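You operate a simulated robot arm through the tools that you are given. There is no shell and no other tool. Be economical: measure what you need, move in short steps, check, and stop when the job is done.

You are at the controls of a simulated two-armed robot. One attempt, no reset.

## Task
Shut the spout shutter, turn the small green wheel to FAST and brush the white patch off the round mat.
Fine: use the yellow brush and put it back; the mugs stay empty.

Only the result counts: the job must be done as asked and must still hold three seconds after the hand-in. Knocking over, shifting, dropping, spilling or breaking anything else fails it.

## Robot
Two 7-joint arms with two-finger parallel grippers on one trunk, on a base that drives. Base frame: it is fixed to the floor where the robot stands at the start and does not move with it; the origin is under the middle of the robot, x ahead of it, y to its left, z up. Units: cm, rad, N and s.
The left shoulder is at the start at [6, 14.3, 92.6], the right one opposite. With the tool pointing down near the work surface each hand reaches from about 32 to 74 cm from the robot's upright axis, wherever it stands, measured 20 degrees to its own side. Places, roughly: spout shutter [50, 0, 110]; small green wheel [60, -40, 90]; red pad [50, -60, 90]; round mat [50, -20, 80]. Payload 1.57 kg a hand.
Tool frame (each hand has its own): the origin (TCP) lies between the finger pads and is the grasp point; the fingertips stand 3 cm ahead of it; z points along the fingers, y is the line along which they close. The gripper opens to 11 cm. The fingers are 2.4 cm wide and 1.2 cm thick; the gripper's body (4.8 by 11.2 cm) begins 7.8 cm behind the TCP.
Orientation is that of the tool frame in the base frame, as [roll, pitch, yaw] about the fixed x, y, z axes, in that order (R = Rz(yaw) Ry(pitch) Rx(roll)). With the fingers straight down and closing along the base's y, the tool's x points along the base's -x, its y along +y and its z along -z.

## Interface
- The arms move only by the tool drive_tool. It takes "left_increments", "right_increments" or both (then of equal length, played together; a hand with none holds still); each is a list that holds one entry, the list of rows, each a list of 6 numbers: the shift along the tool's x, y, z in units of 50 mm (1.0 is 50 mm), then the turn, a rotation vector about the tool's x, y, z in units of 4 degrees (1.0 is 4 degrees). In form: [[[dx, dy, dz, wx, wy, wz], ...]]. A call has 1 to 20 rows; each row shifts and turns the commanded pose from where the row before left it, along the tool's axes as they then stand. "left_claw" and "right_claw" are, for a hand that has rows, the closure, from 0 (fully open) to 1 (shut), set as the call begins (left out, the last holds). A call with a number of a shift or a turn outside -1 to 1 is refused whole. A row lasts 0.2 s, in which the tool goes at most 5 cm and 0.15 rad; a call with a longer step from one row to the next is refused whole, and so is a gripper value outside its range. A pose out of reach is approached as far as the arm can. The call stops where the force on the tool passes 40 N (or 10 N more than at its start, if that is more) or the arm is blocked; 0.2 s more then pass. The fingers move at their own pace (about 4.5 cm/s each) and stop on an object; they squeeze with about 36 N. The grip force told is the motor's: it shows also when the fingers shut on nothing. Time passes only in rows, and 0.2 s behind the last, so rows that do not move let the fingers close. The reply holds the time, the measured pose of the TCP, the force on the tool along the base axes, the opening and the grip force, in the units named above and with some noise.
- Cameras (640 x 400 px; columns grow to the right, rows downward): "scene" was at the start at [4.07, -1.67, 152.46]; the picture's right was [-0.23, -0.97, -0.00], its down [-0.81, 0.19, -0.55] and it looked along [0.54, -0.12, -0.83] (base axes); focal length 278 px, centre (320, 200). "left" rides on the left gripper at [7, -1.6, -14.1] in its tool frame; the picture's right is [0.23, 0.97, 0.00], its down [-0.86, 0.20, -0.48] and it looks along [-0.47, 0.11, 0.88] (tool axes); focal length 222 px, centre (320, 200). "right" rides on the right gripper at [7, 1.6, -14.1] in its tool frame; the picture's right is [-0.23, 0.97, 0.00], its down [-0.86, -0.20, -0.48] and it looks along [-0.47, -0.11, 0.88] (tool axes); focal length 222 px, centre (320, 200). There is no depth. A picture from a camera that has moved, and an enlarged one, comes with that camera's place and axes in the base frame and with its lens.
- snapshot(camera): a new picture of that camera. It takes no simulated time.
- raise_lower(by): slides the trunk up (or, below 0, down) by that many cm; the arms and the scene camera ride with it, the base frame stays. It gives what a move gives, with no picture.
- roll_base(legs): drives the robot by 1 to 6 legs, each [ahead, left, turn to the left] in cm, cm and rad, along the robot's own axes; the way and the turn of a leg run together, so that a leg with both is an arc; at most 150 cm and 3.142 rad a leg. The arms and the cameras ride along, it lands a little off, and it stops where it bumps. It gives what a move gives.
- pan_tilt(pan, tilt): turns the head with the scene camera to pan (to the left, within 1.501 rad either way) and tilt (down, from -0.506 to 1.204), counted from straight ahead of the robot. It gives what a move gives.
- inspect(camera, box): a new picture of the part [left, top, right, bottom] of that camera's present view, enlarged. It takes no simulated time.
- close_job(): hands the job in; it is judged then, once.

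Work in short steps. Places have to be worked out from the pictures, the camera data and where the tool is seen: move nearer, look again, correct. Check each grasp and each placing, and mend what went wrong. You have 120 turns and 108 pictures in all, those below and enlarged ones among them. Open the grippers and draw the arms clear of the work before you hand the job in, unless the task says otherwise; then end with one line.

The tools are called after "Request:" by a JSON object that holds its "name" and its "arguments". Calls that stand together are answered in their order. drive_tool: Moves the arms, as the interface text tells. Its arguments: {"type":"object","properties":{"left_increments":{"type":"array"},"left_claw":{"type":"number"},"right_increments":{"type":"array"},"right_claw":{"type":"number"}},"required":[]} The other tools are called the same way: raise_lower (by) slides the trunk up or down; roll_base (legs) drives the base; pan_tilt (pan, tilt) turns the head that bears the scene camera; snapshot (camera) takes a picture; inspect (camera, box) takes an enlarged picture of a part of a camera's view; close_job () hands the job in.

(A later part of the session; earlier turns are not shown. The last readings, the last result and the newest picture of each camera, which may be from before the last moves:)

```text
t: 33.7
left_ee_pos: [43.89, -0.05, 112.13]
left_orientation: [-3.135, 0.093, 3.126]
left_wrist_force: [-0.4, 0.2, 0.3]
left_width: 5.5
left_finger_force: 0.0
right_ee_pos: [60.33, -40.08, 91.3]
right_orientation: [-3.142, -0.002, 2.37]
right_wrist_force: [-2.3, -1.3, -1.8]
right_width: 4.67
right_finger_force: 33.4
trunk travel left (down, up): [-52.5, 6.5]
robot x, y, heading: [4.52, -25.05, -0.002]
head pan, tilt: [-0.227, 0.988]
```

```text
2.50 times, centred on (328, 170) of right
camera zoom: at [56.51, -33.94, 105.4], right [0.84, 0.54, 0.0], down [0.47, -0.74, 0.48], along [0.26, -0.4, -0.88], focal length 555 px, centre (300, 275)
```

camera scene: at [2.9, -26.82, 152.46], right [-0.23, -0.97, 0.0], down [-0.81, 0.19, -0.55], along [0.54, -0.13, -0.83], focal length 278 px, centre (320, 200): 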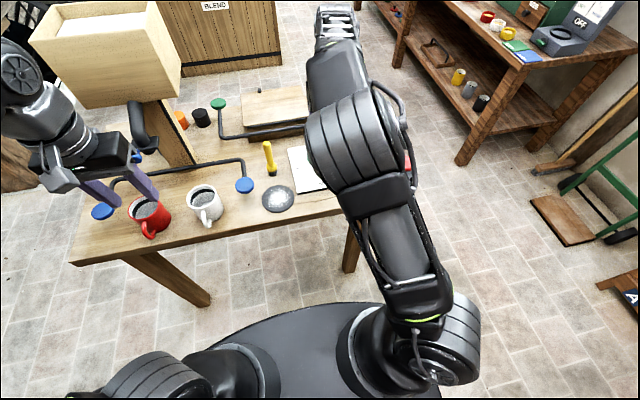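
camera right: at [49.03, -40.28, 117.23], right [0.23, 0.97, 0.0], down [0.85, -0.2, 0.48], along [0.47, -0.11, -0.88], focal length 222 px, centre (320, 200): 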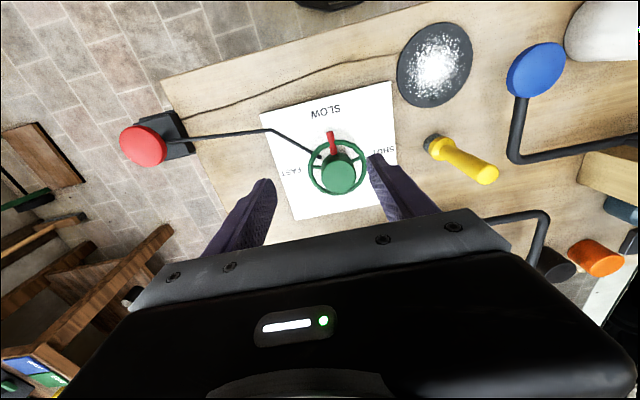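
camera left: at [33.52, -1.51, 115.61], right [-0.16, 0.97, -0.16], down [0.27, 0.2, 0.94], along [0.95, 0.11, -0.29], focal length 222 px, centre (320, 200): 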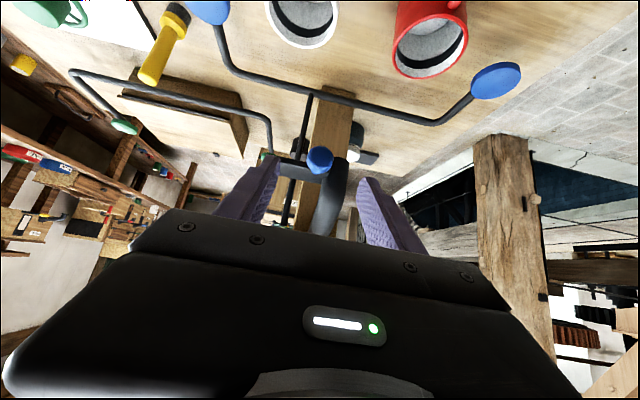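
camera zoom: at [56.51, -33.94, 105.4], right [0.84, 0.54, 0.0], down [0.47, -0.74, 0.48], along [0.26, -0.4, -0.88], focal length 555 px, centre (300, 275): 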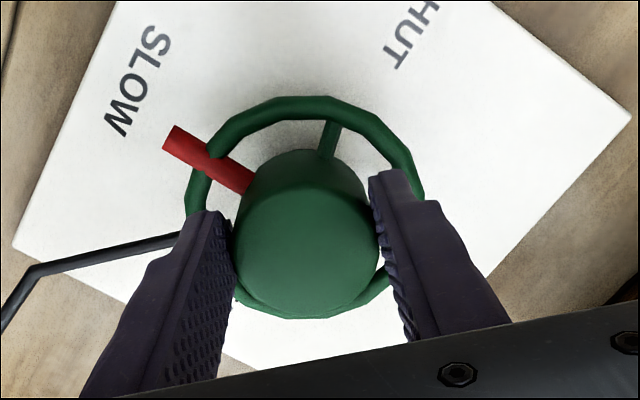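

Gripped at 4.67 cm. I try a small turn of 16° counter-clockwise to see whether it moves freely.

Request:
{"name": "drive_tool", "arguments": {"right_increments": [[[0, 0, 0, 0, 0, -0.5], [0, 0, 0, 0, 0, -0.5], [0, 0, 0, 0, 0, -1], [0, 0, 0, 0, 0, -1], [0, 0, 0, 0, 0, -1], [0, 0, 0, 0, 0, 0]]]}}

Request:
{"name": "inspect", "arguments": {"camera": "right", "box": [200, 90, 456, 250]}}

```text
t: 35.1
left_ee_pos: [43.86, -0.14, 112.21]
left_orientation: [-3.136, 0.09, 3.126]
left_wrist_force: [0.1, -0.1, 0.1]
left_width: 5.53
left_finger_force: 0.0
right_ee_pos: [60.27, -40.16, 91.42]
right_orientation: [-3.141, -0.002, 2.651]
right_wrist_force: [-11.2, -9.8, -5.2]
right_width: 4.62
right_finger_force: 45.1
trunk travel left (down, up): [-52.5, 6.5]
robot x, y, heading: [4.78, -25.35, -0.004]
head pan, tilt: [-0.227, 0.988]
```

```text
2.50 times, centred on (328, 170) of right
camera zoom: at [54.91, -35.4, 105.41], right [0.66, 0.75, 0.0], down [0.66, -0.58, 0.48], along [0.36, -0.32, -0.88], focal length 555 px, centre (300, 275)
```

zoom: 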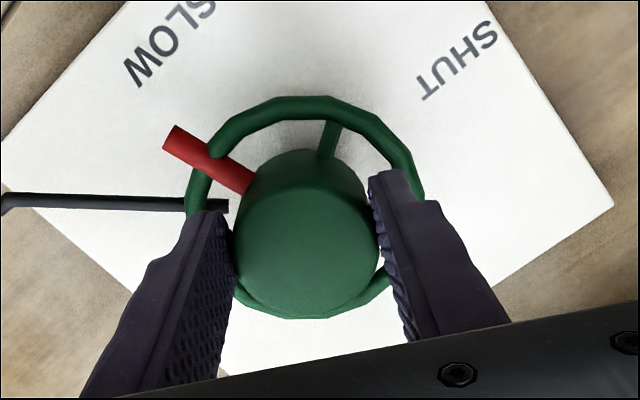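

The wheel turns with the hand. I nudge the axis by ~2 mm to relieve side load and turn on another 40°.

Request:
{"name": "drive_tool", "arguments": {"right_increments": [[[0.01, -0.04, 0, 0, 0, 0], [0, 0, 0, 0, 0, -1], [0, 0, 0, 0, 0, -1], [0, 0, 0, 0, 0, -1], [0, 0, 0, 0, 0, -1], [0, 0, 0, 0, 0, -1], [0, 0, 0, 0, 0, -1], [0, 0, 0, 0, 0, -1], [0, 0, 0, 0, 0, -1], [0, 0, 0, 0, 0, -1], [0, 0, 0, 0, 0, -1], [0, 0, 0, 0, 0, 0]]]}}

Request:
{"name": "inspect", "arguments": {"camera": "right", "box": [200, 90, 456, 250]}}

```text
t: 37.7
left_ee_pos: [43.85, -0.31, 112.2]
left_orientation: [-3.139, 0.09, 3.125]
left_wrist_force: [-0.4, -0.2, -0.3]
left_width: 5.52
left_finger_force: 0.0
right_ee_pos: [60.18, -40.6, 91.37]
right_orientation: [-3.139, 0.001, -2.934]
right_wrist_force: [-7.1, -28.5, -8.3]
right_width: 4.68
right_finger_force: 44.8
trunk travel left (down, up): [-52.5, 6.5]
robot x, y, heading: [4.86, -25.43, -0.0]
head pan, tilt: [-0.227, 0.988]
```

```text
2.50 times, centred on (328, 170) of right
camera zoom: at [53.03, -40.41, 105.41], right [0.02, 1.0, 0.0], down [0.88, -0.02, 0.48], along [0.48, -0.01, -0.88], focal length 555 px, centre (300, 275)
```

zoom: 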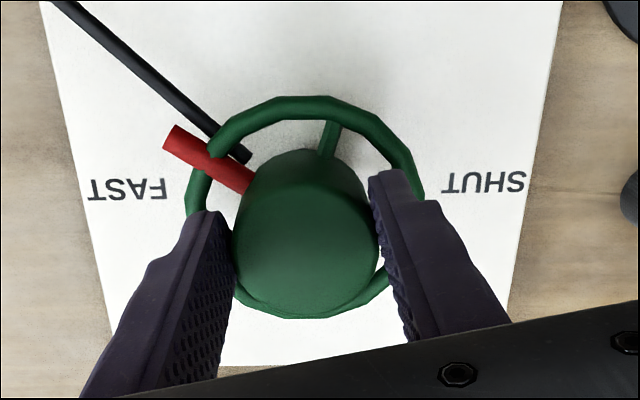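

About 56° done; side load grew, so I shift the hand ~3 mm in -y and turn on 20° more.

Request:
{"name": "drive_tool", "arguments": {"right_increments": [[[0.024, -0.07, 0, 0, 0, 0], [0, 0, 0, 0, 0, -1], [0, 0, 0, 0, 0, -1], [0, 0, 0, 0, 0, -1], [0, 0, 0, 0, 0, -1], [0, 0, 0, 0, 0, -1], [0, 0, 0, 0, 0, 0]]]}}

```text
t: 39.3
left_ee_pos: [43.85, -0.26, 112.23]
left_orientation: [-3.139, 0.091, 3.126]
left_wrist_force: [-0.3, -1.0, -0.8]
left_width: 5.5
left_finger_force: 0.1
right_ee_pos: [60.2, -40.79, 91.42]
right_orientation: [-3.14, 0.002, -2.584]
right_wrist_force: [2.6, -24.5, -0.7]
right_width: 4.64
right_finger_force: 44.9
trunk travel left (down, up): [-52.5, 6.5]
robot x, y, heading: [4.76, -25.54, -0.002]
head pan, tilt: [-0.227, 0.988]
```

76° done. One more relief shift and the last 14°.

Request:
{"name": "drive_tool", "arguments": {"right_increments": [[[0.03, -0.05, 0, 0, 0, 0], [0, 0, 0, 0, 0, -1], [0, 0, 0, 0, 0, -1], [0, 0, 0, 0, 0, -1], [0, 0, 0, 0, 0, -0.5], [0, 0, 0, 0, 0, 0]]]}}

Request:
{"name": "inspect", "arguments": {"camera": "right", "box": [200, 90, 456, 250]}}

```text
t: 40.7
left_ee_pos: [44.1, -0.23, 112.09]
left_orientation: [-3.138, 0.089, 3.126]
left_wrist_force: [0.4, 0.6, -0.5]
left_width: 5.51
left_finger_force: 0.1
right_ee_pos: [60.34, -41.03, 91.33]
right_orientation: [-3.141, 0.003, -2.342]
right_wrist_force: [15.3, -19.0, 6.4]
right_width: 4.65
right_finger_force: 45.2
trunk travel left (down, up): [-52.5, 6.5]
robot x, y, heading: [4.59, -25.16, -0.005]
head pan, tilt: [-0.227, 0.988]
```

```text
2.50 times, centred on (328, 170) of right
camera zoom: at [54.32, -44.86, 105.39], right [-0.54, 0.84, 0.0], down [0.74, 0.47, 0.48], along [0.41, 0.26, -0.88], focal length 555 px, centre (300, 275)
```

zoom: 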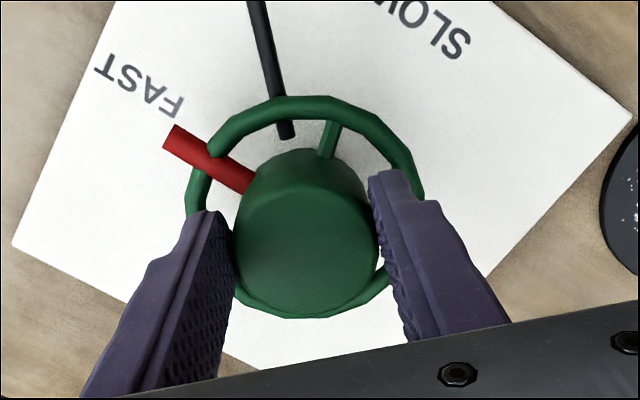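

90° turned; the pointer relates to FAST as it did to SLOW. I release and check whether it springs back.

Request:
{"name": "drive_tool", "arguments": {"right_increments": [[[0, 0, 0, 0, 0, 0], [0, 0, 0, 0, 0, 0], [0, 0, 0, 0, 0, 0], [0, 0, -0.6, 0, 0, 0], [0, 0, -0.8, 0, 0, 0], [0, 0, 0, 0, 0, 0], [0, 0, 0, 0, 0, 0]]], "right_claw": 0.3}}

Request:
{"name": "inspect", "arguments": {"camera": "right", "box": [200, 90, 456, 250]}}

```text
t: 42.3
left_ee_pos: [43.87, -0.04, 112.15]
left_orientation: [-3.136, 0.089, 3.126]
left_wrist_force: [0.6, -0.3, 0.1]
left_width: 5.47
left_finger_force: 0.1
right_ee_pos: [60.23, -40.78, 98.34]
right_orientation: [3.141, -0.001, -2.342]
right_wrist_force: [-0.4, 0.5, 0.8]
right_width: 7.72
right_finger_force: 0.1
trunk travel left (down, up): [-52.5, 6.5]
robot x, y, heading: [4.87, -24.94, 0.0]
head pan, tilt: [-0.227, 0.988]
```

```text
2.50 times, centred on (328, 170) of right
camera zoom: at [54.18, -44.69, 112.43], right [-0.54, 0.84, 0.0], down [0.74, 0.47, 0.48], along [0.4, 0.26, -0.88], focal length 555 px, centre (300, 275)
```

zoom: 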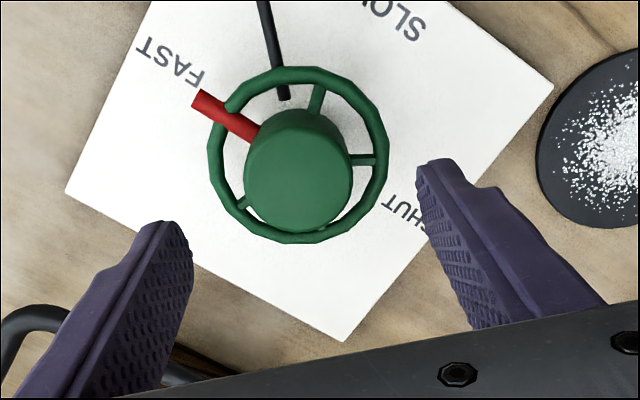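

The wheel holds at FAST. Now raise, turn the right hand square and move above the brush.

Request:
{"name": "drive_tool", "arguments": {"right_increments": [[[0, 0, -0.6, 0, 0, 1], [0, 0, -0.6, 0, 0, 1], [0, 0, 0, 0, 0, 1], [0, 0, 0, 0, 0, 1], [0, 0, 0, 0, 0, 1], [0, 0, 0, 0, 0, 1], [0, 0, 0, 0, 0, 1], [0, 0, 0, 0, 0, 1], [0, 0, 0, 0, 0, 1], [0, 0, 0, 0, 0, 1], [0, 0, 0, 0, 0, 1], [0, 0, 0, 0, 0, 0.45], [0, 0.9, 0, 0, 0, 0], [0, 0.9, 0, 0, 0, 0], [-0.2, 0.9, 0, 0, 0, 0], [-0.2, 0.4, 0, 0, 0, 0], [0, 0, 0, 0, 0, 0]]], "right_claw": 0.45}}

Request:
{"name": "snapshot", "arguments": {"camera": "right"}}

Request:
{"name": "snapshot", "arguments": {"camera": "scene"}}

```text
t: 45.9
left_ee_pos: [43.81, -0.03, 112.16]
left_orientation: [-3.136, 0.092, 3.126]
left_wrist_force: [0.4, 0.3, -0.3]
left_width: 5.49
left_finger_force: 0.0
right_ee_pos: [61.94, -25.3, 103.98]
right_orientation: [3.139, 0.008, -3.141]
right_wrist_force: [0.7, -0.5, 0.4]
right_width: 6.06
right_finger_force: 0.1
right hand out of reach, approached as far as the arm can: row 16
trunk travel left (down, up): [-52.5, 6.5]
robot x, y, heading: [4.5, -25.28, -0.004]
head pan, tilt: [-0.227, 0.988]
```

```text
67 pictures are left
camera right: at [54.85, -23.69, 118.0], right [0.23, 0.97, 0.0], down [0.85, -0.2, 0.48], along [0.47, -0.11, -0.87], focal length 222 px, centre (320, 200)
```

right: 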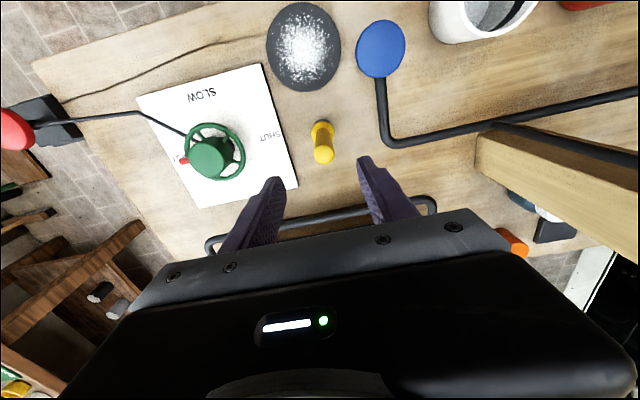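

```text
66 pictures are left
camera scene: at [8.85, -26.88, 152.46], right [-0.23, -0.97, 0.0], down [-0.81, 0.19, -0.55], along [0.54, -0.13, -0.83], focal length 278 px, centre (320, 200)
```

scene: 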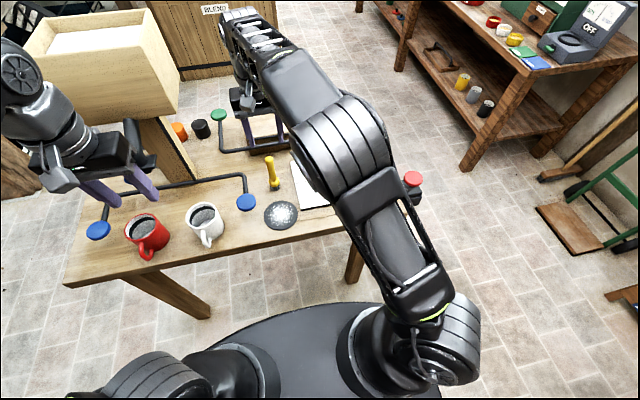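

Brush at about (61.7,-25.0), right under the hand. I descend to TCP z≈91.

Request:
{"name": "drive_tool", "arguments": {"right_increments": [[[0.03, 0.05, 0.8, 0, 0, 0], [0, 0, 0.7, 0, 0, 0], [0, 0, 0.6, 0, 0, 0], [0, 0, 0.5, 0, 0, 0], [0, 0, 0, 0, 0, 0]]]}}

Request:
{"name": "snapshot", "arguments": {"camera": "right"}}

```text
t: 47.1
left_ee_pos: [43.85, -0.14, 112.09]
left_orientation: [-3.136, 0.089, 3.127]
left_wrist_force: [-0.3, 0.0, 0.2]
left_width: 5.51
left_finger_force: 0.1
right_ee_pos: [61.77, -25.06, 91.08]
right_orientation: [-3.141, 0.001, -3.14]
right_wrist_force: [0.4, 0.5, 1.0]
right_width: 6.06
right_finger_force: 0.1
trunk travel left (down, up): [-52.5, 6.5]
robot x, y, heading: [5.2, -25.44, -0.006]
head pan, tilt: [-0.227, 0.988]
```

```text
65 pictures are left
camera right: at [54.85, -23.5, 105.17], right [0.23, 0.97, 0.0], down [0.85, -0.2, 0.48], along [0.47, -0.11, -0.88], focal length 222 px, centre (320, 200)
```

right: 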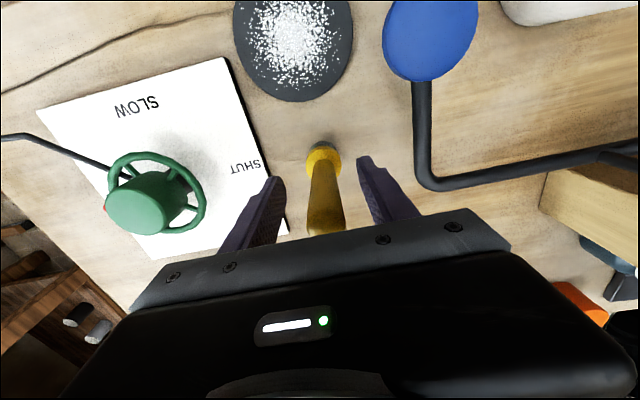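

Well centred. I close on the handle.

Request:
{"name": "drive_tool", "arguments": {"right_increments": [[[0, 0, 0, 0, 0, 0], [0, 0, 0, 0, 0, 0], [0, 0, 0, 0, 0, 0], [0, 0, 0, 0, 0, 0], [0, 0, 0, 0, 0, 0]]], "right_claw": 1}}

Request:
{"name": "drive_tool", "arguments": {"right_increments": [[[0, 0, -0.2, 0, 0, 0], [0, 0, -0.4, 0, 0, 0], [0, 0, 0, 0, 0, 0]]]}}

Request:
{"name": "snapshot", "arguments": {"camera": "right"}}

Request:
{"name": "inspect", "arguments": {"camera": "scene", "box": [225, 130, 321, 250]}}

```text
t: 48.3
left_ee_pos: [43.88, 0.04, 112.21]
left_orientation: [-3.135, 0.091, 3.127]
left_wrist_force: [0.1, -0.6, -0.5]
left_width: 5.53
left_finger_force: 0.0
right_ee_pos: [61.84, -25.06, 91.04]
right_orientation: [-3.14, 0.0, -3.141]
right_wrist_force: [-1.1, -0.6, -0.2]
right_width: 2.19
right_finger_force: 35.5
trunk travel left (down, up): [-52.5, 6.5]
robot x, y, heading: [4.82, -25.41, -0.0]
head pan, tilt: [-0.227, 0.988]
```

```text
t: 49.1
left_ee_pos: [43.91, -0.01, 112.08]
left_orientation: [-3.138, 0.091, 3.125]
left_wrist_force: [-0.7, -0.7, 0.1]
left_width: 5.5
left_finger_force: 0.1
right_ee_pos: [61.85, -25.16, 94.17]
right_orientation: [-3.141, 0.001, -3.14]
right_wrist_force: [0.6, -1.2, -1.0]
right_width: 2.17
right_finger_force: 34.3
trunk travel left (down, up): [-52.5, 6.5]
robot x, y, heading: [4.64, -25.27, -0.003]
head pan, tilt: [-0.227, 0.988]
```

```text
64 pictures are left
camera right: at [54.9, -23.52, 108.2], right [0.23, 0.97, 0.0], down [0.86, -0.2, 0.48], along [0.47, -0.11, -0.88], focal length 222 px, centre (320, 200)
```

right: 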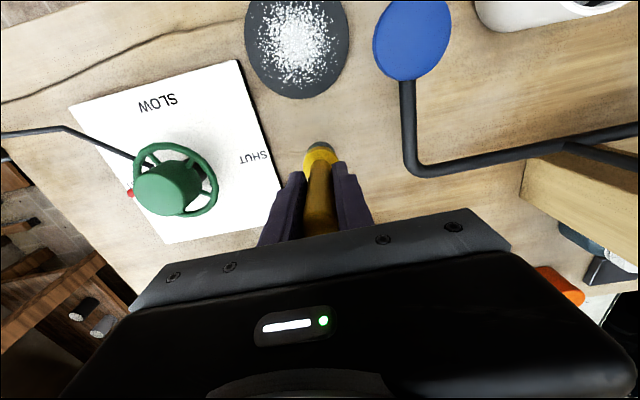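

```text
3.33 times, centred on (273, 190) of scene
camera zoom: at [8.86, -26.85, 152.46], right [-0.23, -0.97, 0.0], down [-0.81, 0.19, -0.55], along [0.54, -0.13, -0.83], focal length 926 px, centre (477, 233)
```

zoom: 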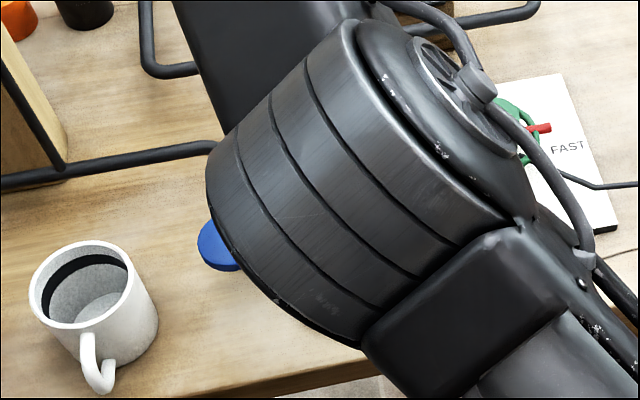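

Brush held firmly. I carry it over the mat centre (52,-25.2), bottom still ~4 cm above the mat, and look.

Request:
{"name": "drive_tool", "arguments": {"right_increments": [[[0.6, 0, -0.2, 0, 0, 0], [0.7, 0, 0, 0, 0, 0], [0.67, 0, 0, 0, 0, 0], [0, 0, 0.2, 0, 0, 0], [0, 0, 0, 0, 0, 0]]]}}

Request:
{"name": "snapshot", "arguments": {"camera": "right"}}

Request:
{"name": "snapshot", "arguments": {"camera": "scene"}}

Request:
{"name": "snapshot", "arguments": {"camera": "left"}}

```text
t: 50.3
left_ee_pos: [43.85, -0.04, 112.21]
left_orientation: [-3.137, 0.093, 3.127]
left_wrist_force: [-0.8, 0.0, -1.0]
left_width: 5.53
left_finger_force: 0.1
right_ee_pos: [51.82, -25.17, 94.06]
right_orientation: [3.141, 0.0, -3.14]
right_wrist_force: [-0.5, -0.7, -1.5]
right_width: 2.18
right_finger_force: 35.0
trunk travel left (down, up): [-52.5, 6.5]
robot x, y, heading: [4.58, -25.12, 0.001]
head pan, tilt: [-0.227, 0.988]
```

```text
62 pictures are left
camera right: at [44.94, -23.56, 108.19], right [0.23, 0.97, 0.0], down [0.85, -0.2, 0.48], along [0.47, -0.11, -0.88], focal length 222 px, centre (320, 200)
```

right: 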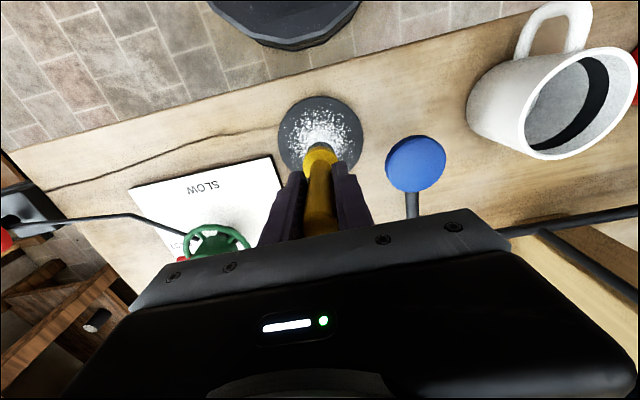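

```text
61 pictures are left
camera scene: at [8.81, -26.85, 152.46], right [-0.23, -0.97, 0.0], down [-0.81, 0.19, -0.55], along [0.54, -0.13, -0.83], focal length 278 px, centre (320, 200)
```

scene: 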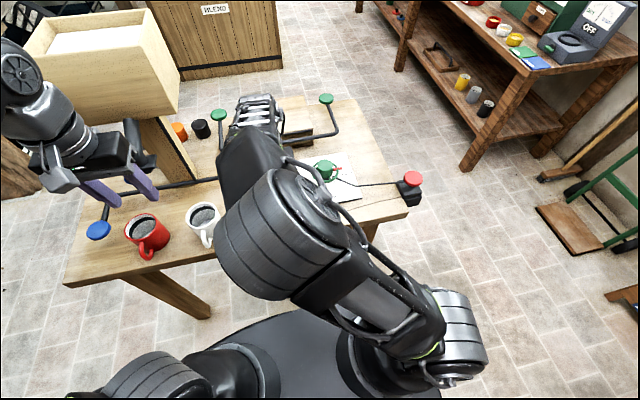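

```text
60 pictures are left
camera left: at [35.72, -1.42, 125.28], right [-0.21, 0.98, -0.03], down [0.81, 0.19, 0.55], along [0.55, 0.1, -0.83], focal length 222 px, centre (320, 200)
```

left: 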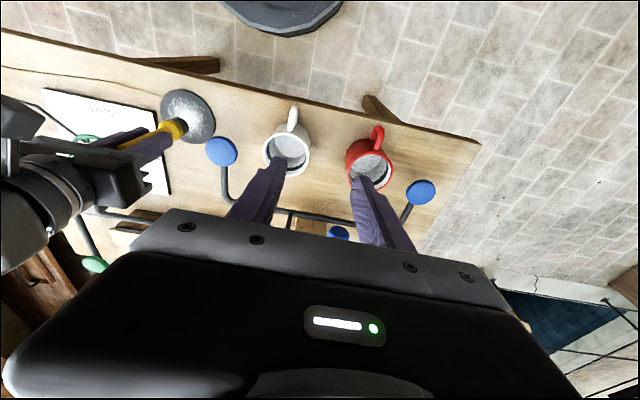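

Both hand cameras show the mat at about (51.4,-25.0). I lower the brush gently at the centre to find the contact height.

Request:
{"name": "drive_tool", "arguments": {"right_increments": [[[0, 0, 0.2, 0, 0, 0], [0, 0, 0.14, 0, 0, 0], [0, 0, 0.06, 0, 0, 0], [0, 0, 0.04, 0, 0, 0], [0, 0, 0, 0, 0, 0]]]}}

Request:
{"name": "inspect", "arguments": {"camera": "left", "box": [116, 70, 244, 150]}}

```text
t: 51.5
left_ee_pos: [43.8, -0.06, 112.03]
left_orientation: [-3.138, 0.089, 3.126]
left_wrist_force: [0.6, 0.1, -0.1]
left_width: 5.49
left_finger_force: 0.1
right_ee_pos: [51.88, -25.11, 91.92]
right_orientation: [3.141, -0.001, -3.141]
right_wrist_force: [0.2, -0.3, -0.7]
right_width: 2.17
right_finger_force: 34.9
trunk travel left (down, up): [-52.5, 6.5]
robot x, y, heading: [4.97, -24.84, 0.001]
head pan, tilt: [-0.227, 0.988]
```

```text
5.00 times, centred on (180, 110) of left
camera zoom: at [35.75, -1.41, 125.27], right [-0.21, 0.98, -0.03], down [0.81, 0.19, 0.55], along [0.54, 0.1, -0.83], focal length 1111 px, centre (1020, 650)
```

zoom: 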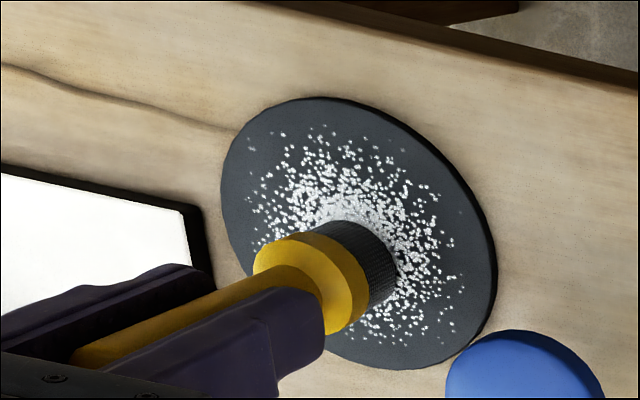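

Bristles hover just above. I lower another 4 mm in tiny steps.

Request:
{"name": "drive_tool", "arguments": {"right_increments": [[[0, 0, 0.03, 0, 0, 0], [0, 0, 0.03, 0, 0, 0], [0, 0, 0.02, 0, 0, 0], [0, 0, 0, 0, 0, 0]]]}}

```text
t: 52.5
left_ee_pos: [43.73, -0.06, 112.2]
left_orientation: [-3.135, 0.09, 3.126]
left_wrist_force: [-0.5, 0.6, 0.1]
left_width: 5.48
left_finger_force: 0.0
right_ee_pos: [51.85, -25.18, 91.56]
right_orientation: [-3.14, 0.001, -3.14]
right_wrist_force: [-1.2, 0.7, 11.8]
right_width: 2.13
right_finger_force: 34.4
trunk travel left (down, up): [-52.5, 6.5]
robot x, y, heading: [4.51, -25.48, -0.001]
head pan, tilt: [-0.227, 0.988]
```

Contact with ~12 N. I ease up 1 mm and make a short test stroke.

Request:
{"name": "drive_tool", "arguments": {"right_increments": [[[0, 0, -0.02, 0, 0, 0], [-0.15, 0, 0, 0, 0, 0], [-0.15, 0, 0, 0, 0, 0], [-0.15, 0, 0, 0, 0, 0], [0, 0, 0, 0, 0, 0]]]}}

Request:
{"name": "inspect", "arguments": {"camera": "left", "box": [116, 70, 244, 150]}}

```text
t: 53.7
left_ee_pos: [43.85, -0.13, 112.1]
left_orientation: [-3.138, 0.09, 3.126]
left_wrist_force: [-0.4, -0.8, -0.1]
left_width: 5.51
left_finger_force: 0.0
right_ee_pos: [54.26, -25.27, 91.56]
right_orientation: [3.141, 0.001, 3.141]
right_wrist_force: [-1.0, -0.5, 1.0]
right_width: 2.18
right_finger_force: 35.1
trunk travel left (down, up): [-52.5, 6.5]
robot x, y, heading: [4.51, -24.91, -0.003]
head pan, tilt: [-0.227, 0.988]
```

```text
5.00 times, centred on (180, 110) of left
camera zoom: at [35.74, -1.42, 125.27], right [-0.21, 0.98, -0.03], down [0.81, 0.19, 0.55], along [0.55, 0.1, -0.83], focal length 1111 px, centre (1020, 650)
```

zoom: 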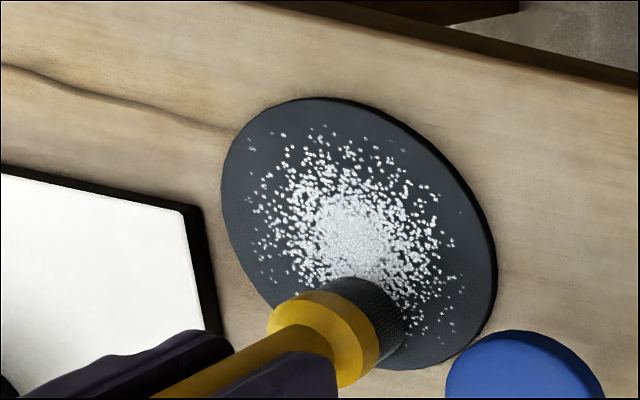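

Hardly any load in that stroke and no clear effect. I press about 1 mm deeper and stroke back toward the robot.

Request:
{"name": "drive_tool", "arguments": {"right_increments": [[[0, 0, 0.025, 0, 0, 0], [0.2, 0, 0, 0, 0, 0], [0.2, 0, 0, 0, 0, 0], [0.2, 0, 0, 0, 0, 0], [0.2, 0, 0, 0, 0, 0], [0.2, 0, 0, 0, 0, 0], [0.2, 0, 0, 0, 0, 0], [0, 0, 0, 0, 0, 0]]]}}

Request:
{"name": "inspect", "arguments": {"camera": "left", "box": [116, 70, 244, 150]}}

```text
t: 55.5
left_ee_pos: [43.81, 0.08, 112.13]
left_orientation: [-3.136, 0.09, 3.126]
left_wrist_force: [0.3, 0.7, 0.1]
left_width: 5.5
left_finger_force: 0.0
right_ee_pos: [48.04, -25.06, 91.36]
right_orientation: [3.141, -0.001, -3.14]
right_wrist_force: [3.1, 1.2, 6.1]
right_width: 2.15
right_finger_force: 34.8
trunk travel left (down, up): [-52.5, 6.5]
robot x, y, heading: [4.91, -25.39, -0.002]
head pan, tilt: [-0.227, 0.988]
```

```text
5.00 times, centred on (180, 110) of left
camera zoom: at [35.74, -1.41, 125.27], right [-0.21, 0.98, -0.03], down [0.81, 0.19, 0.55], along [0.55, 0.1, -0.83], focal length 1111 px, centre (1020, 650)
```

zoom: 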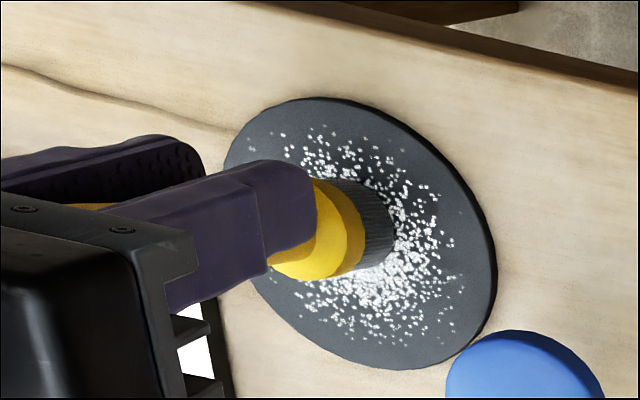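

The brush seems to have pivoted in the grip (bottom lags behind the hand). I lift 3 cm and look at its tilt and at the patch.

Request:
{"name": "drive_tool", "arguments": {"right_increments": [[[0, 0, -0.3, 0, 0, 0], [0, 0, -0.5, 0, 0, 0], [0, 0, 0, 0, 0, 0]]]}}

Request:
{"name": "inspect", "arguments": {"camera": "left", "box": [84, 50, 244, 150]}}

Request:
{"name": "inspect", "arguments": {"camera": "right", "box": [240, 80, 432, 240]}}

```text
t: 56.3
left_ee_pos: [43.84, -0.03, 112.12]
left_orientation: [-3.136, 0.091, 3.124]
left_wrist_force: [0.1, 0.2, 0.6]
left_width: 5.51
left_finger_force: 0.1
right_ee_pos: [48.08, -25.15, 95.49]
right_orientation: [3.141, 0.0, 3.142]
right_wrist_force: [0.0, 1.4, -0.5]
right_width: 2.17
right_finger_force: 34.8
trunk travel left (down, up): [-52.5, 6.5]
robot x, y, heading: [4.57, -25.47, -0.005]
head pan, tilt: [-0.227, 0.988]
```

```text
4.00 times, centred on (164, 100) of left
camera zoom: at [35.76, -1.41, 125.26], right [-0.21, 0.98, -0.03], down [0.81, 0.19, 0.55], along [0.54, 0.1, -0.83], focal length 888 px, centre (944, 600)
```

zoom: 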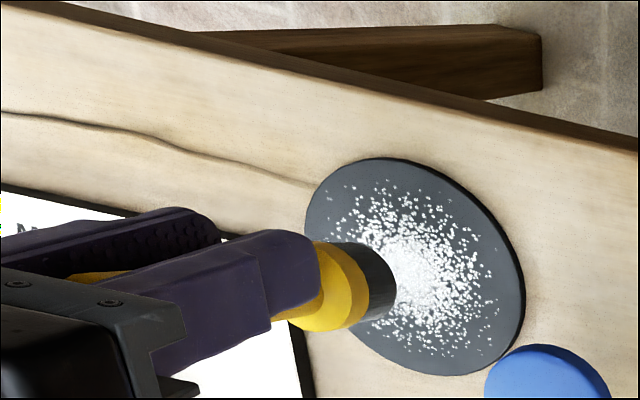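

```text
2.50 times, centred on (336, 160) of right
camera zoom: at [41.14, -23.51, 109.52], right [0.23, 0.97, 0.0], down [0.86, -0.2, 0.48], along [0.47, -0.11, -0.88], focal length 555 px, centre (280, 300)
```

zoom: 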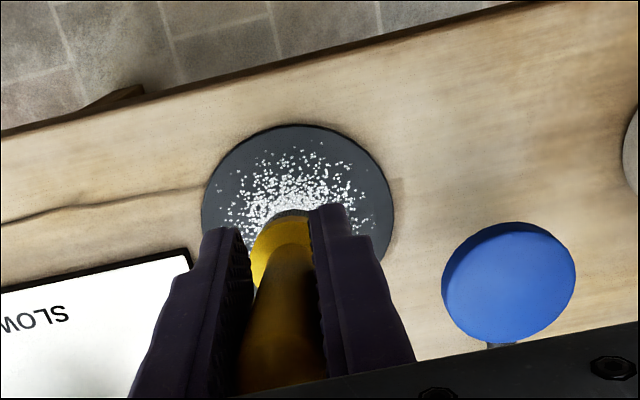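

The brush bottom is tilted toward +x. A stroke the other way will straighten it; after that I'll stroke along y, where the grip is stiff. I lower to contact and drag +x 3.5 cm.

Request:
{"name": "drive_tool", "arguments": {"right_increments": [[[0, 0, 0.5, 0, 0, 0], [0, 0, 0.25, 0, 0, 0], [0, 0, 0.06, 0, 0, 0], [-0.2, 0, 0, 0, 0, 0], [-0.2, 0, 0, 0, 0, 0], [-0.2, 0, 0, 0, 0, 0], [-0.1, 0, 0, 0, 0, 0], [0, 0, 0, 0, 0, 0]]]}}

Request:
{"name": "inspect", "arguments": {"camera": "left", "box": [84, 50, 244, 150]}}

Request:
{"name": "inspect", "arguments": {"camera": "right", "box": [240, 80, 432, 240]}}

```text
t: 58.1
left_ee_pos: [44.02, -0.02, 112.08]
left_orientation: [-3.135, 0.091, 3.125]
left_wrist_force: [-0.2, 0.3, 0.3]
left_width: 5.49
left_finger_force: 0.1
right_ee_pos: [51.79, -25.15, 91.51]
right_orientation: [-3.141, 0.001, 3.141]
right_wrist_force: [0.3, -0.6, -0.1]
right_width: 2.16
right_finger_force: 34.6
trunk travel left (down, up): [-52.5, 6.5]
robot x, y, heading: [4.72, -25.16, -0.0]
head pan, tilt: [-0.227, 0.988]
```

```text
4.00 times, centred on (164, 100) of left
camera zoom: at [35.75, -1.41, 125.27], right [-0.21, 0.98, -0.03], down [0.81, 0.19, 0.55], along [0.55, 0.1, -0.83], focal length 888 px, centre (944, 600)
```

zoom: 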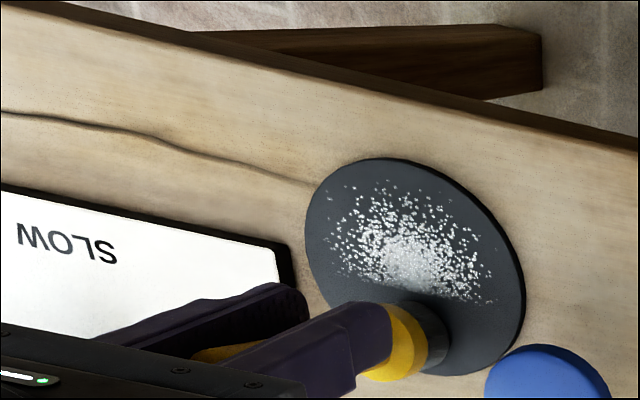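

```text
2.50 times, centred on (336, 160) of right
camera zoom: at [44.73, -23.51, 105.51], right [0.23, 0.97, 0.0], down [0.85, -0.2, 0.48], along [0.47, -0.11, -0.88], focal length 555 px, centre (280, 300)
```

zoom: 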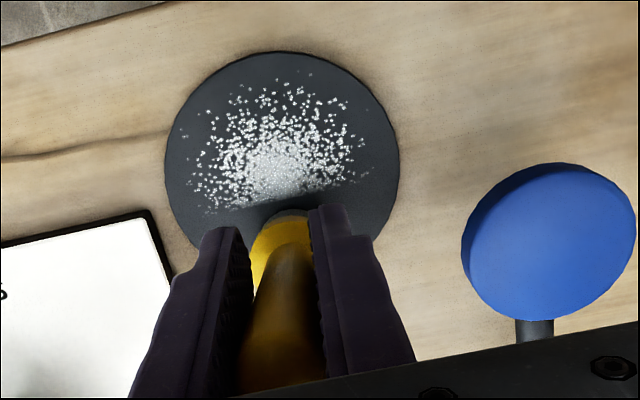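

The far side of the patch is clean now, so contact strokes do erase. The brush is still tilted ~17°, so I lift, turn the hand 16° to bring the brush upright, and look.

Request:
{"name": "drive_tool", "arguments": {"right_increments": [[[0, 0, -0.3, 0, 0, 0], [0, 0, 0, 0, 1, 0], [0, 0, 0, 0, 1, 0], [0, 0, 0, 0, 1, 0], [0, 0, 0, 0, 1, 0], [0, 0, 0, 0, 0, 0]]]}}

Request:
{"name": "inspect", "arguments": {"camera": "left", "box": [84, 50, 244, 150]}}

Request:
{"name": "inspect", "arguments": {"camera": "right", "box": [240, 80, 432, 240]}}

```text
t: 59.5
left_ee_pos: [43.84, -0.07, 112.07]
left_orientation: [-3.135, 0.092, 3.126]
left_wrist_force: [0.4, 1.3, 0.3]
left_width: 5.5
left_finger_force: 0.1
right_ee_pos: [51.74, -25.16, 92.89]
right_orientation: [-3.141, -0.278, -3.14]
right_wrist_force: [0.0, 0.3, -1.4]
right_width: 2.17
right_finger_force: 34.9
trunk travel left (down, up): [-52.5, 6.5]
robot x, y, heading: [4.93, -25.2, 0.001]
head pan, tilt: [-0.227, 0.988]
```

```text
4.00 times, centred on (164, 100) of left
camera zoom: at [35.74, -1.39, 125.27], right [-0.21, 0.98, -0.03], down [0.81, 0.19, 0.55], along [0.55, 0.1, -0.83], focal length 888 px, centre (944, 600)
```

zoom: 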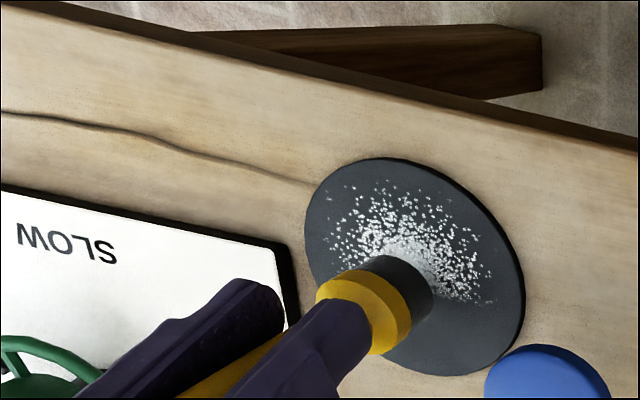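

```text
2.50 times, centred on (336, 160) of right
camera zoom: at [48.89, -23.47, 108.36], right [0.22, 0.97, -0.06], down [0.95, -0.2, 0.22], along [0.21, -0.11, -0.97], focal length 555 px, centre (280, 300)
```

zoom: 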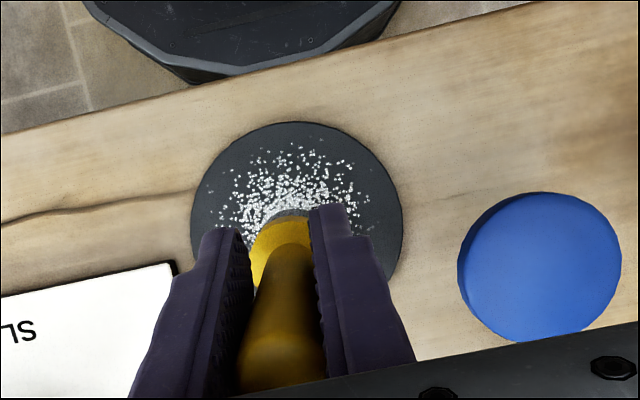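

Compared with the vertical's vanishing point it is now over-corrected by ~6°. I turn back 1.5 units, go to y≈-27.8, lower to contact and stroke +y across the mat.

Request:
{"name": "drive_tool", "arguments": {"right_increments": [[[0, -0.26, 0, 0, -0.75, 0], [0, -0.26, 0, 0, -0.75, 0], [-0.03, 0, 0.17, 0, 0, 0], [-0.02, 0, 0.09, 0, 0, 0], [0, 0.2, 0, 0, 0, 0], [0, 0.2, 0, 0, 0, 0], [0, 0.2, 0, 0, 0, 0], [0, 0.2, 0, 0, 0, 0], [0, 0.2, 0, 0, 0, 0], [0, 0, 0, 0, 0, 0]]]}}

Request:
{"name": "inspect", "arguments": {"camera": "left", "box": [84, 50, 244, 150]}}

```text
t: 61.7
left_ee_pos: [43.87, -0.09, 112.2]
left_orientation: [-3.136, 0.091, 3.127]
left_wrist_force: [-0.3, 0.1, -0.2]
left_width: 5.49
left_finger_force: 0.0
right_ee_pos: [51.81, -22.6, 91.59]
right_orientation: [-3.14, -0.174, -3.142]
right_wrist_force: [0.5, -0.3, -0.4]
right_width: 2.17
right_finger_force: 34.4
trunk travel left (down, up): [-52.5, 6.5]
robot x, y, heading: [4.86, -25.29, 0.003]
head pan, tilt: [-0.227, 0.988]
```

```text
4.00 times, centred on (164, 100) of left
camera zoom: at [35.76, -1.42, 125.27], right [-0.21, 0.98, -0.03], down [0.81, 0.19, 0.55], along [0.55, 0.1, -0.83], focal length 888 px, centre (944, 600)
```

zoom: 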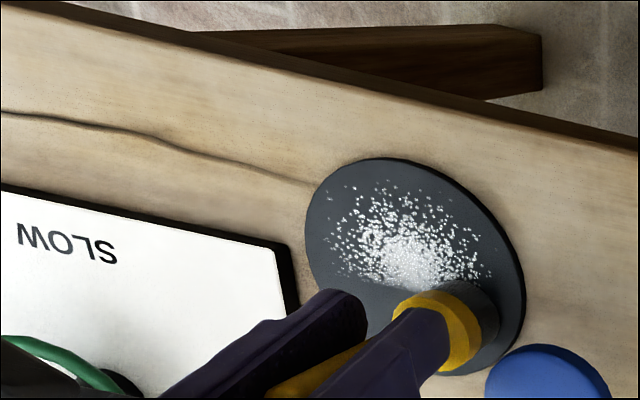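

Light contact erases well. I do the next two rows, each 1.5 cm nearer the robot.

Request:
{"name": "drive_tool", "arguments": {"right_increments": [[[0.3, 0, 0.055, 0, 0, 0], [0, -0.21, 0, 0, 0, 0], [0, -0.21, 0, 0, 0, 0], [0, -0.21, 0, 0, 0, 0], [0, -0.21, 0, 0, 0, 0], [0, -0.21, 0, 0, 0, 0], [0.3, 0, 0.052, 0, 0, 0], [0, 0.21, 0, 0, 0, 0], [0, 0.21, 0, 0, 0, 0], [0, 0.21, 0, 0, 0, 0], [0, 0.21, 0, 0, 0, 0], [0, 0.21, 0, 0, 0, 0], [0, 0, 0, 0, 0, 0]]]}}

Request:
{"name": "inspect", "arguments": {"camera": "left", "box": [84, 50, 244, 150]}}

```text
t: 64.5
left_ee_pos: [43.79, -0.14, 112.16]
left_orientation: [-3.136, 0.09, 3.126]
left_wrist_force: [0.0, -1.1, -0.5]
left_width: 5.5
left_finger_force: 0.1
right_ee_pos: [48.72, -22.71, 91.61]
right_orientation: [3.141, -0.177, -3.14]
right_wrist_force: [0.0, -0.6, -0.9]
right_width: 2.15
right_finger_force: 34.3
trunk travel left (down, up): [-52.5, 6.5]
robot x, y, heading: [4.89, -25.06, -0.006]
head pan, tilt: [-0.227, 0.988]
```

```text
4.00 times, centred on (164, 100) of left
camera zoom: at [35.76, -1.42, 125.27], right [-0.21, 0.98, -0.03], down [0.81, 0.19, 0.55], along [0.55, 0.1, -0.83], focal length 888 px, centre (944, 600)
```

zoom: 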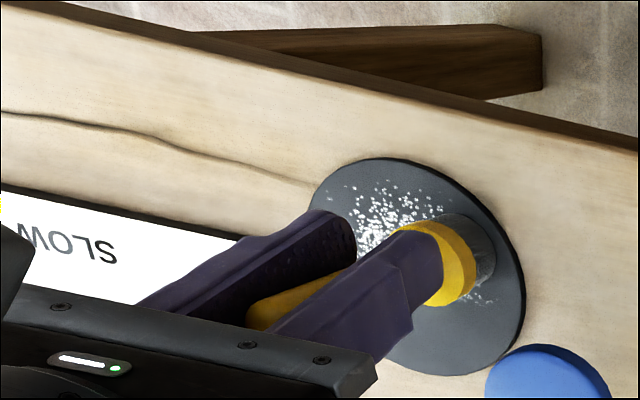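

Good progress. Two more rows toward the near edge.

Request:
{"name": "drive_tool", "arguments": {"right_increments": [[[0.25, 0, 0.045, 0, 0, 0], [0, -0.21, 0, 0, 0, 0], [0, -0.21, 0, 0, 0, 0], [0, -0.21, 0, 0, 0, 0], [0, -0.21, 0, 0, 0, 0], [0, -0.21, 0, 0, 0, 0], [0, -0.1, 0, 0, 0, 0], [0.25, 0, 0.045, 0, 0, 0], [0, 0.21, 0, 0, 0, 0], [0, 0.21, 0, 0, 0, 0], [0, 0.21, 0, 0, 0, 0], [0, 0.21, 0, 0, 0, 0], [0, 0.21, 0, 0, 0, 0], [0, 0, 0, 0, 0, 0]]]}}

Request:
{"name": "drive_tool", "arguments": {"right_increments": [[[0, 0, -0.5, 0, 0, 0], [0, 0, -0.7, 0, 0, 0], [0.5, -0.4, -0.5, 0, 0, 0], [0, 0, 0, 0, 0, 0]]]}}

Request:
{"name": "inspect", "arguments": {"camera": "left", "box": [84, 50, 244, 150]}}

Request:
{"name": "snapshot", "arguments": {"camera": "right"}}

```text
t: 67.5
left_ee_pos: [43.85, -0.05, 112.16]
left_orientation: [-3.136, 0.092, 3.127]
left_wrist_force: [-0.5, 0.4, -0.2]
left_width: 5.5
left_finger_force: 0.1
right_ee_pos: [46.09, -23.24, 91.61]
right_orientation: [-3.141, -0.176, -3.141]
right_wrist_force: [0.9, -1.1, -1.2]
right_width: 2.16
right_finger_force: 34.4
trunk travel left (down, up): [-52.5, 6.5]
robot x, y, heading: [4.43, -24.87, -0.003]
head pan, tilt: [-0.227, 0.988]
```

```text
t: 68.5
left_ee_pos: [43.89, -0.06, 112.03]
left_orientation: [-3.138, 0.091, 3.127]
left_wrist_force: [0.8, 0.7, -1.2]
left_width: 5.52
left_finger_force: 0.2
right_ee_pos: [45.23, -25.29, 100.37]
right_orientation: [3.141, -0.175, -3.141]
right_wrist_force: [0.4, 0.5, -0.5]
right_width: 2.19
right_finger_force: 35.2
trunk travel left (down, up): [-52.5, 6.5]
robot x, y, heading: [5.09, -25.19, 0.002]
head pan, tilt: [-0.227, 0.988]
```

```text
4.00 times, centred on (164, 100) of left
camera zoom: at [35.81, -1.37, 125.24], right [-0.21, 0.98, -0.03], down [0.81, 0.19, 0.55], along [0.54, 0.1, -0.83], focal length 888 px, centre (944, 600)
```

zoom: 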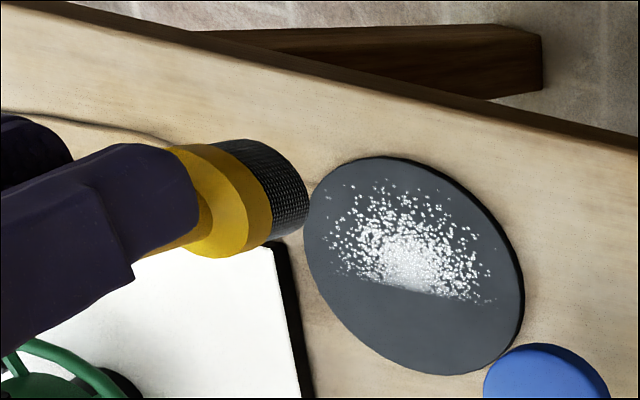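

```text
47 pictures are left
camera right: at [40.78, -23.53, 115.43], right [0.22, 0.97, -0.04], down [0.93, -0.2, 0.32], along [0.31, -0.11, -0.95], focal length 222 px, centre (320, 200)
```

right: 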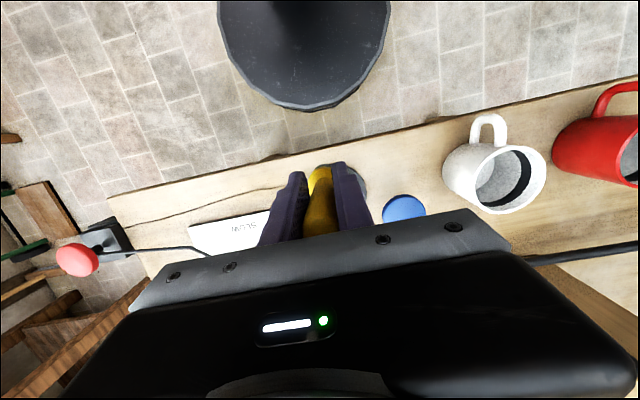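

The last rows hovered without contact, so nothing more was erased; pressure is needed. I return to mid-mat (50.5,-27.5) and lower gently until the force shows contact.

Request:
{"name": "drive_tool", "arguments": {"right_increments": [[[-0.44, -0.15, 0.42, 0, 0, 0], [-0.44, -0.15, 0.42, 0, 0, 0], [-0.42, -0.14, 0.43, 0, 0, 0], [-0.04, 0, 0.24, 0, 0, 0], [0, 0, 0.05, 0, 0, 0], [0, 0, 0.03, 0, 0, 0], [0, 0, 0, 0, 0, 0]]]}}

```text
t: 70.1
left_ee_pos: [43.95, -0.17, 112.18]
left_orientation: [-3.136, 0.09, 3.126]
left_wrist_force: [0.4, 0.1, 1.1]
left_width: 5.5
left_finger_force: 0.1
right_ee_pos: [50.4, -27.45, 91.4]
right_orientation: [-3.14, -0.172, -3.14]
right_wrist_force: [2.2, 0.6, 7.8]
right_width: 2.15
right_finger_force: 34.9
trunk travel left (down, up): [-52.5, 6.5]
robot x, y, heading: [4.5, -25.23, 0.002]
head pan, tilt: [-0.227, 0.988]
```

7.8 N of contact: good. I stroke +y 5 cm under this load.

Request:
{"name": "drive_tool", "arguments": {"right_increments": [[[0, 0.2, 0, 0, 0, 0], [0, 0.2, 0, 0, 0, 0], [0, 0.2, 0, 0, 0, 0], [0, 0.2, 0, 0, 0, 0], [0, 0.2, 0, 0, 0, 0], [0, 0, 0, 0, 0, 0]]]}}

Request:
{"name": "inspect", "arguments": {"camera": "left", "box": [84, 50, 244, 150]}}

```text
t: 71.5
left_ee_pos: [43.75, -0.19, 112.17]
left_orientation: [-3.138, 0.091, 3.127]
left_wrist_force: [-0.5, -0.5, 1.2]
left_width: 5.47
left_finger_force: 0.1
right_ee_pos: [50.25, -22.5, 91.45]
right_orientation: [-3.141, -0.174, 3.141]
right_wrist_force: [-0.2, -14.4, 21.8]
right_width: 2.2
right_finger_force: 35.0
trunk travel left (down, up): [-52.5, 6.5]
robot x, y, heading: [4.79, -24.9, -0.002]
head pan, tilt: [-0.227, 0.988]
```

```text
4.00 times, centred on (164, 100) of left
camera zoom: at [35.62, -1.58, 125.35], right [-0.21, 0.98, -0.02], down [0.81, 0.19, 0.55], along [0.55, 0.1, -0.83], focal length 888 px, centre (944, 600)
```

zoom: 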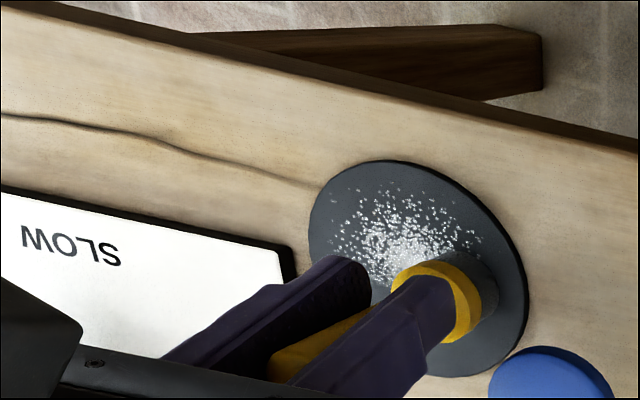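

Load rose to 22 N; I ease up slightly, stroke back -y, then lift to look.

Request:
{"name": "drive_tool", "arguments": {"right_increments": [[[0, 0, -0.02, 0, 0, 0], [0, -0.2, 0, 0, 0, 0], [0, -0.2, 0, 0, 0, 0], [0, -0.2, 0, 0, 0, 0], [0, -0.2, 0, 0, 0, 0], [0, -0.2, 0, 0, 0, 0], [0, 0, 0, 0, 0, 0]]]}}

Request:
{"name": "inspect", "arguments": {"camera": "left", "box": [84, 50, 244, 150]}}

```text
t: 73.1
left_ee_pos: [43.91, -0.02, 112.14]
left_orientation: [-3.134, 0.09, 3.126]
left_wrist_force: [0.3, -0.8, 0.2]
left_width: 5.47
left_finger_force: 0.1
right_ee_pos: [50.32, -27.41, 91.48]
right_orientation: [-3.141, -0.174, -3.139]
right_wrist_force: [-0.1, -0.6, -1.2]
right_width: 2.18
right_finger_force: 34.8
trunk travel left (down, up): [-52.5, 6.5]
robot x, y, heading: [4.8, -25.09, 0.003]
head pan, tilt: [-0.227, 0.988]
```

```text
4.00 times, centred on (164, 100) of left
camera zoom: at [35.76, -1.42, 125.27], right [-0.21, 0.98, -0.03], down [0.81, 0.19, 0.55], along [0.55, 0.1, -0.83], focal length 888 px, centre (944, 600)
```

zoom: 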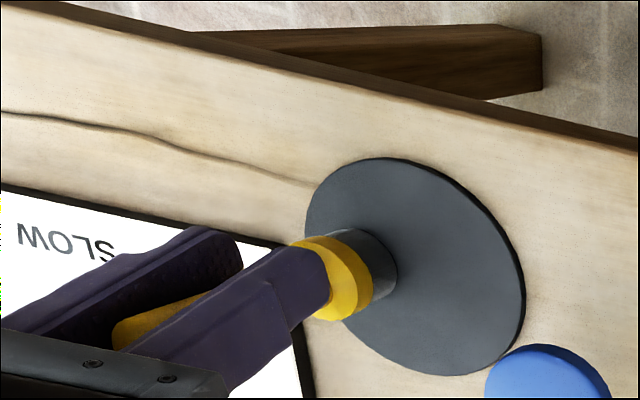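

The patch is all gone. I lift the brush and check mat and brush tilt.

Request:
{"name": "drive_tool", "arguments": {"right_increments": [[[0, 0, -0.5, 0, 0, 0], [0, 0, -0.5, 0, 0, 0], [0, 0.45, 0, 0, 0, 0], [0, 0, 0, 0, 0, 0]]]}}

Request:
{"name": "inspect", "arguments": {"camera": "left", "box": [68, 30, 260, 150]}}

Request:
{"name": "inspect", "arguments": {"camera": "right", "box": [240, 80, 432, 240]}}

```text
t: 74.1
left_ee_pos: [43.87, 0.01, 112.08]
left_orientation: [-3.137, 0.091, 3.126]
left_wrist_force: [-0.3, -0.8, 0.9]
left_width: 5.51
left_finger_force: 0.0
right_ee_pos: [51.23, -25.22, 96.4]
right_orientation: [3.14, -0.175, 3.14]
right_wrist_force: [-0.7, 0.2, -0.6]
right_width: 2.19
right_finger_force: 34.3
trunk travel left (down, up): [-52.5, 6.5]
robot x, y, heading: [4.69, -25.63, -0.004]
head pan, tilt: [-0.227, 0.988]
```

```text
3.33 times, centred on (164, 90) of left
camera zoom: at [35.76, -1.44, 125.28], right [-0.21, 0.98, -0.03], down [0.81, 0.19, 0.55], along [0.55, 0.1, -0.83], focal length 740 px, centre (840, 567)
```

zoom: 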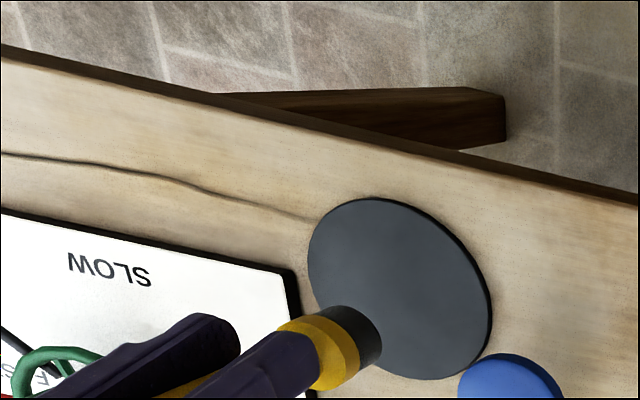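

```text
2.50 times, centred on (336, 160) of right
camera zoom: at [46.82, -23.48, 111.48], right [0.22, 0.97, -0.04], down [0.93, -0.2, 0.32], along [0.31, -0.11, -0.95], focal length 555 px, centre (280, 300)
```

zoom: 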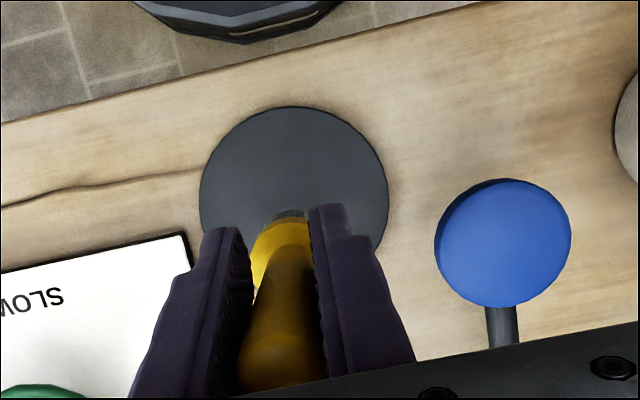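

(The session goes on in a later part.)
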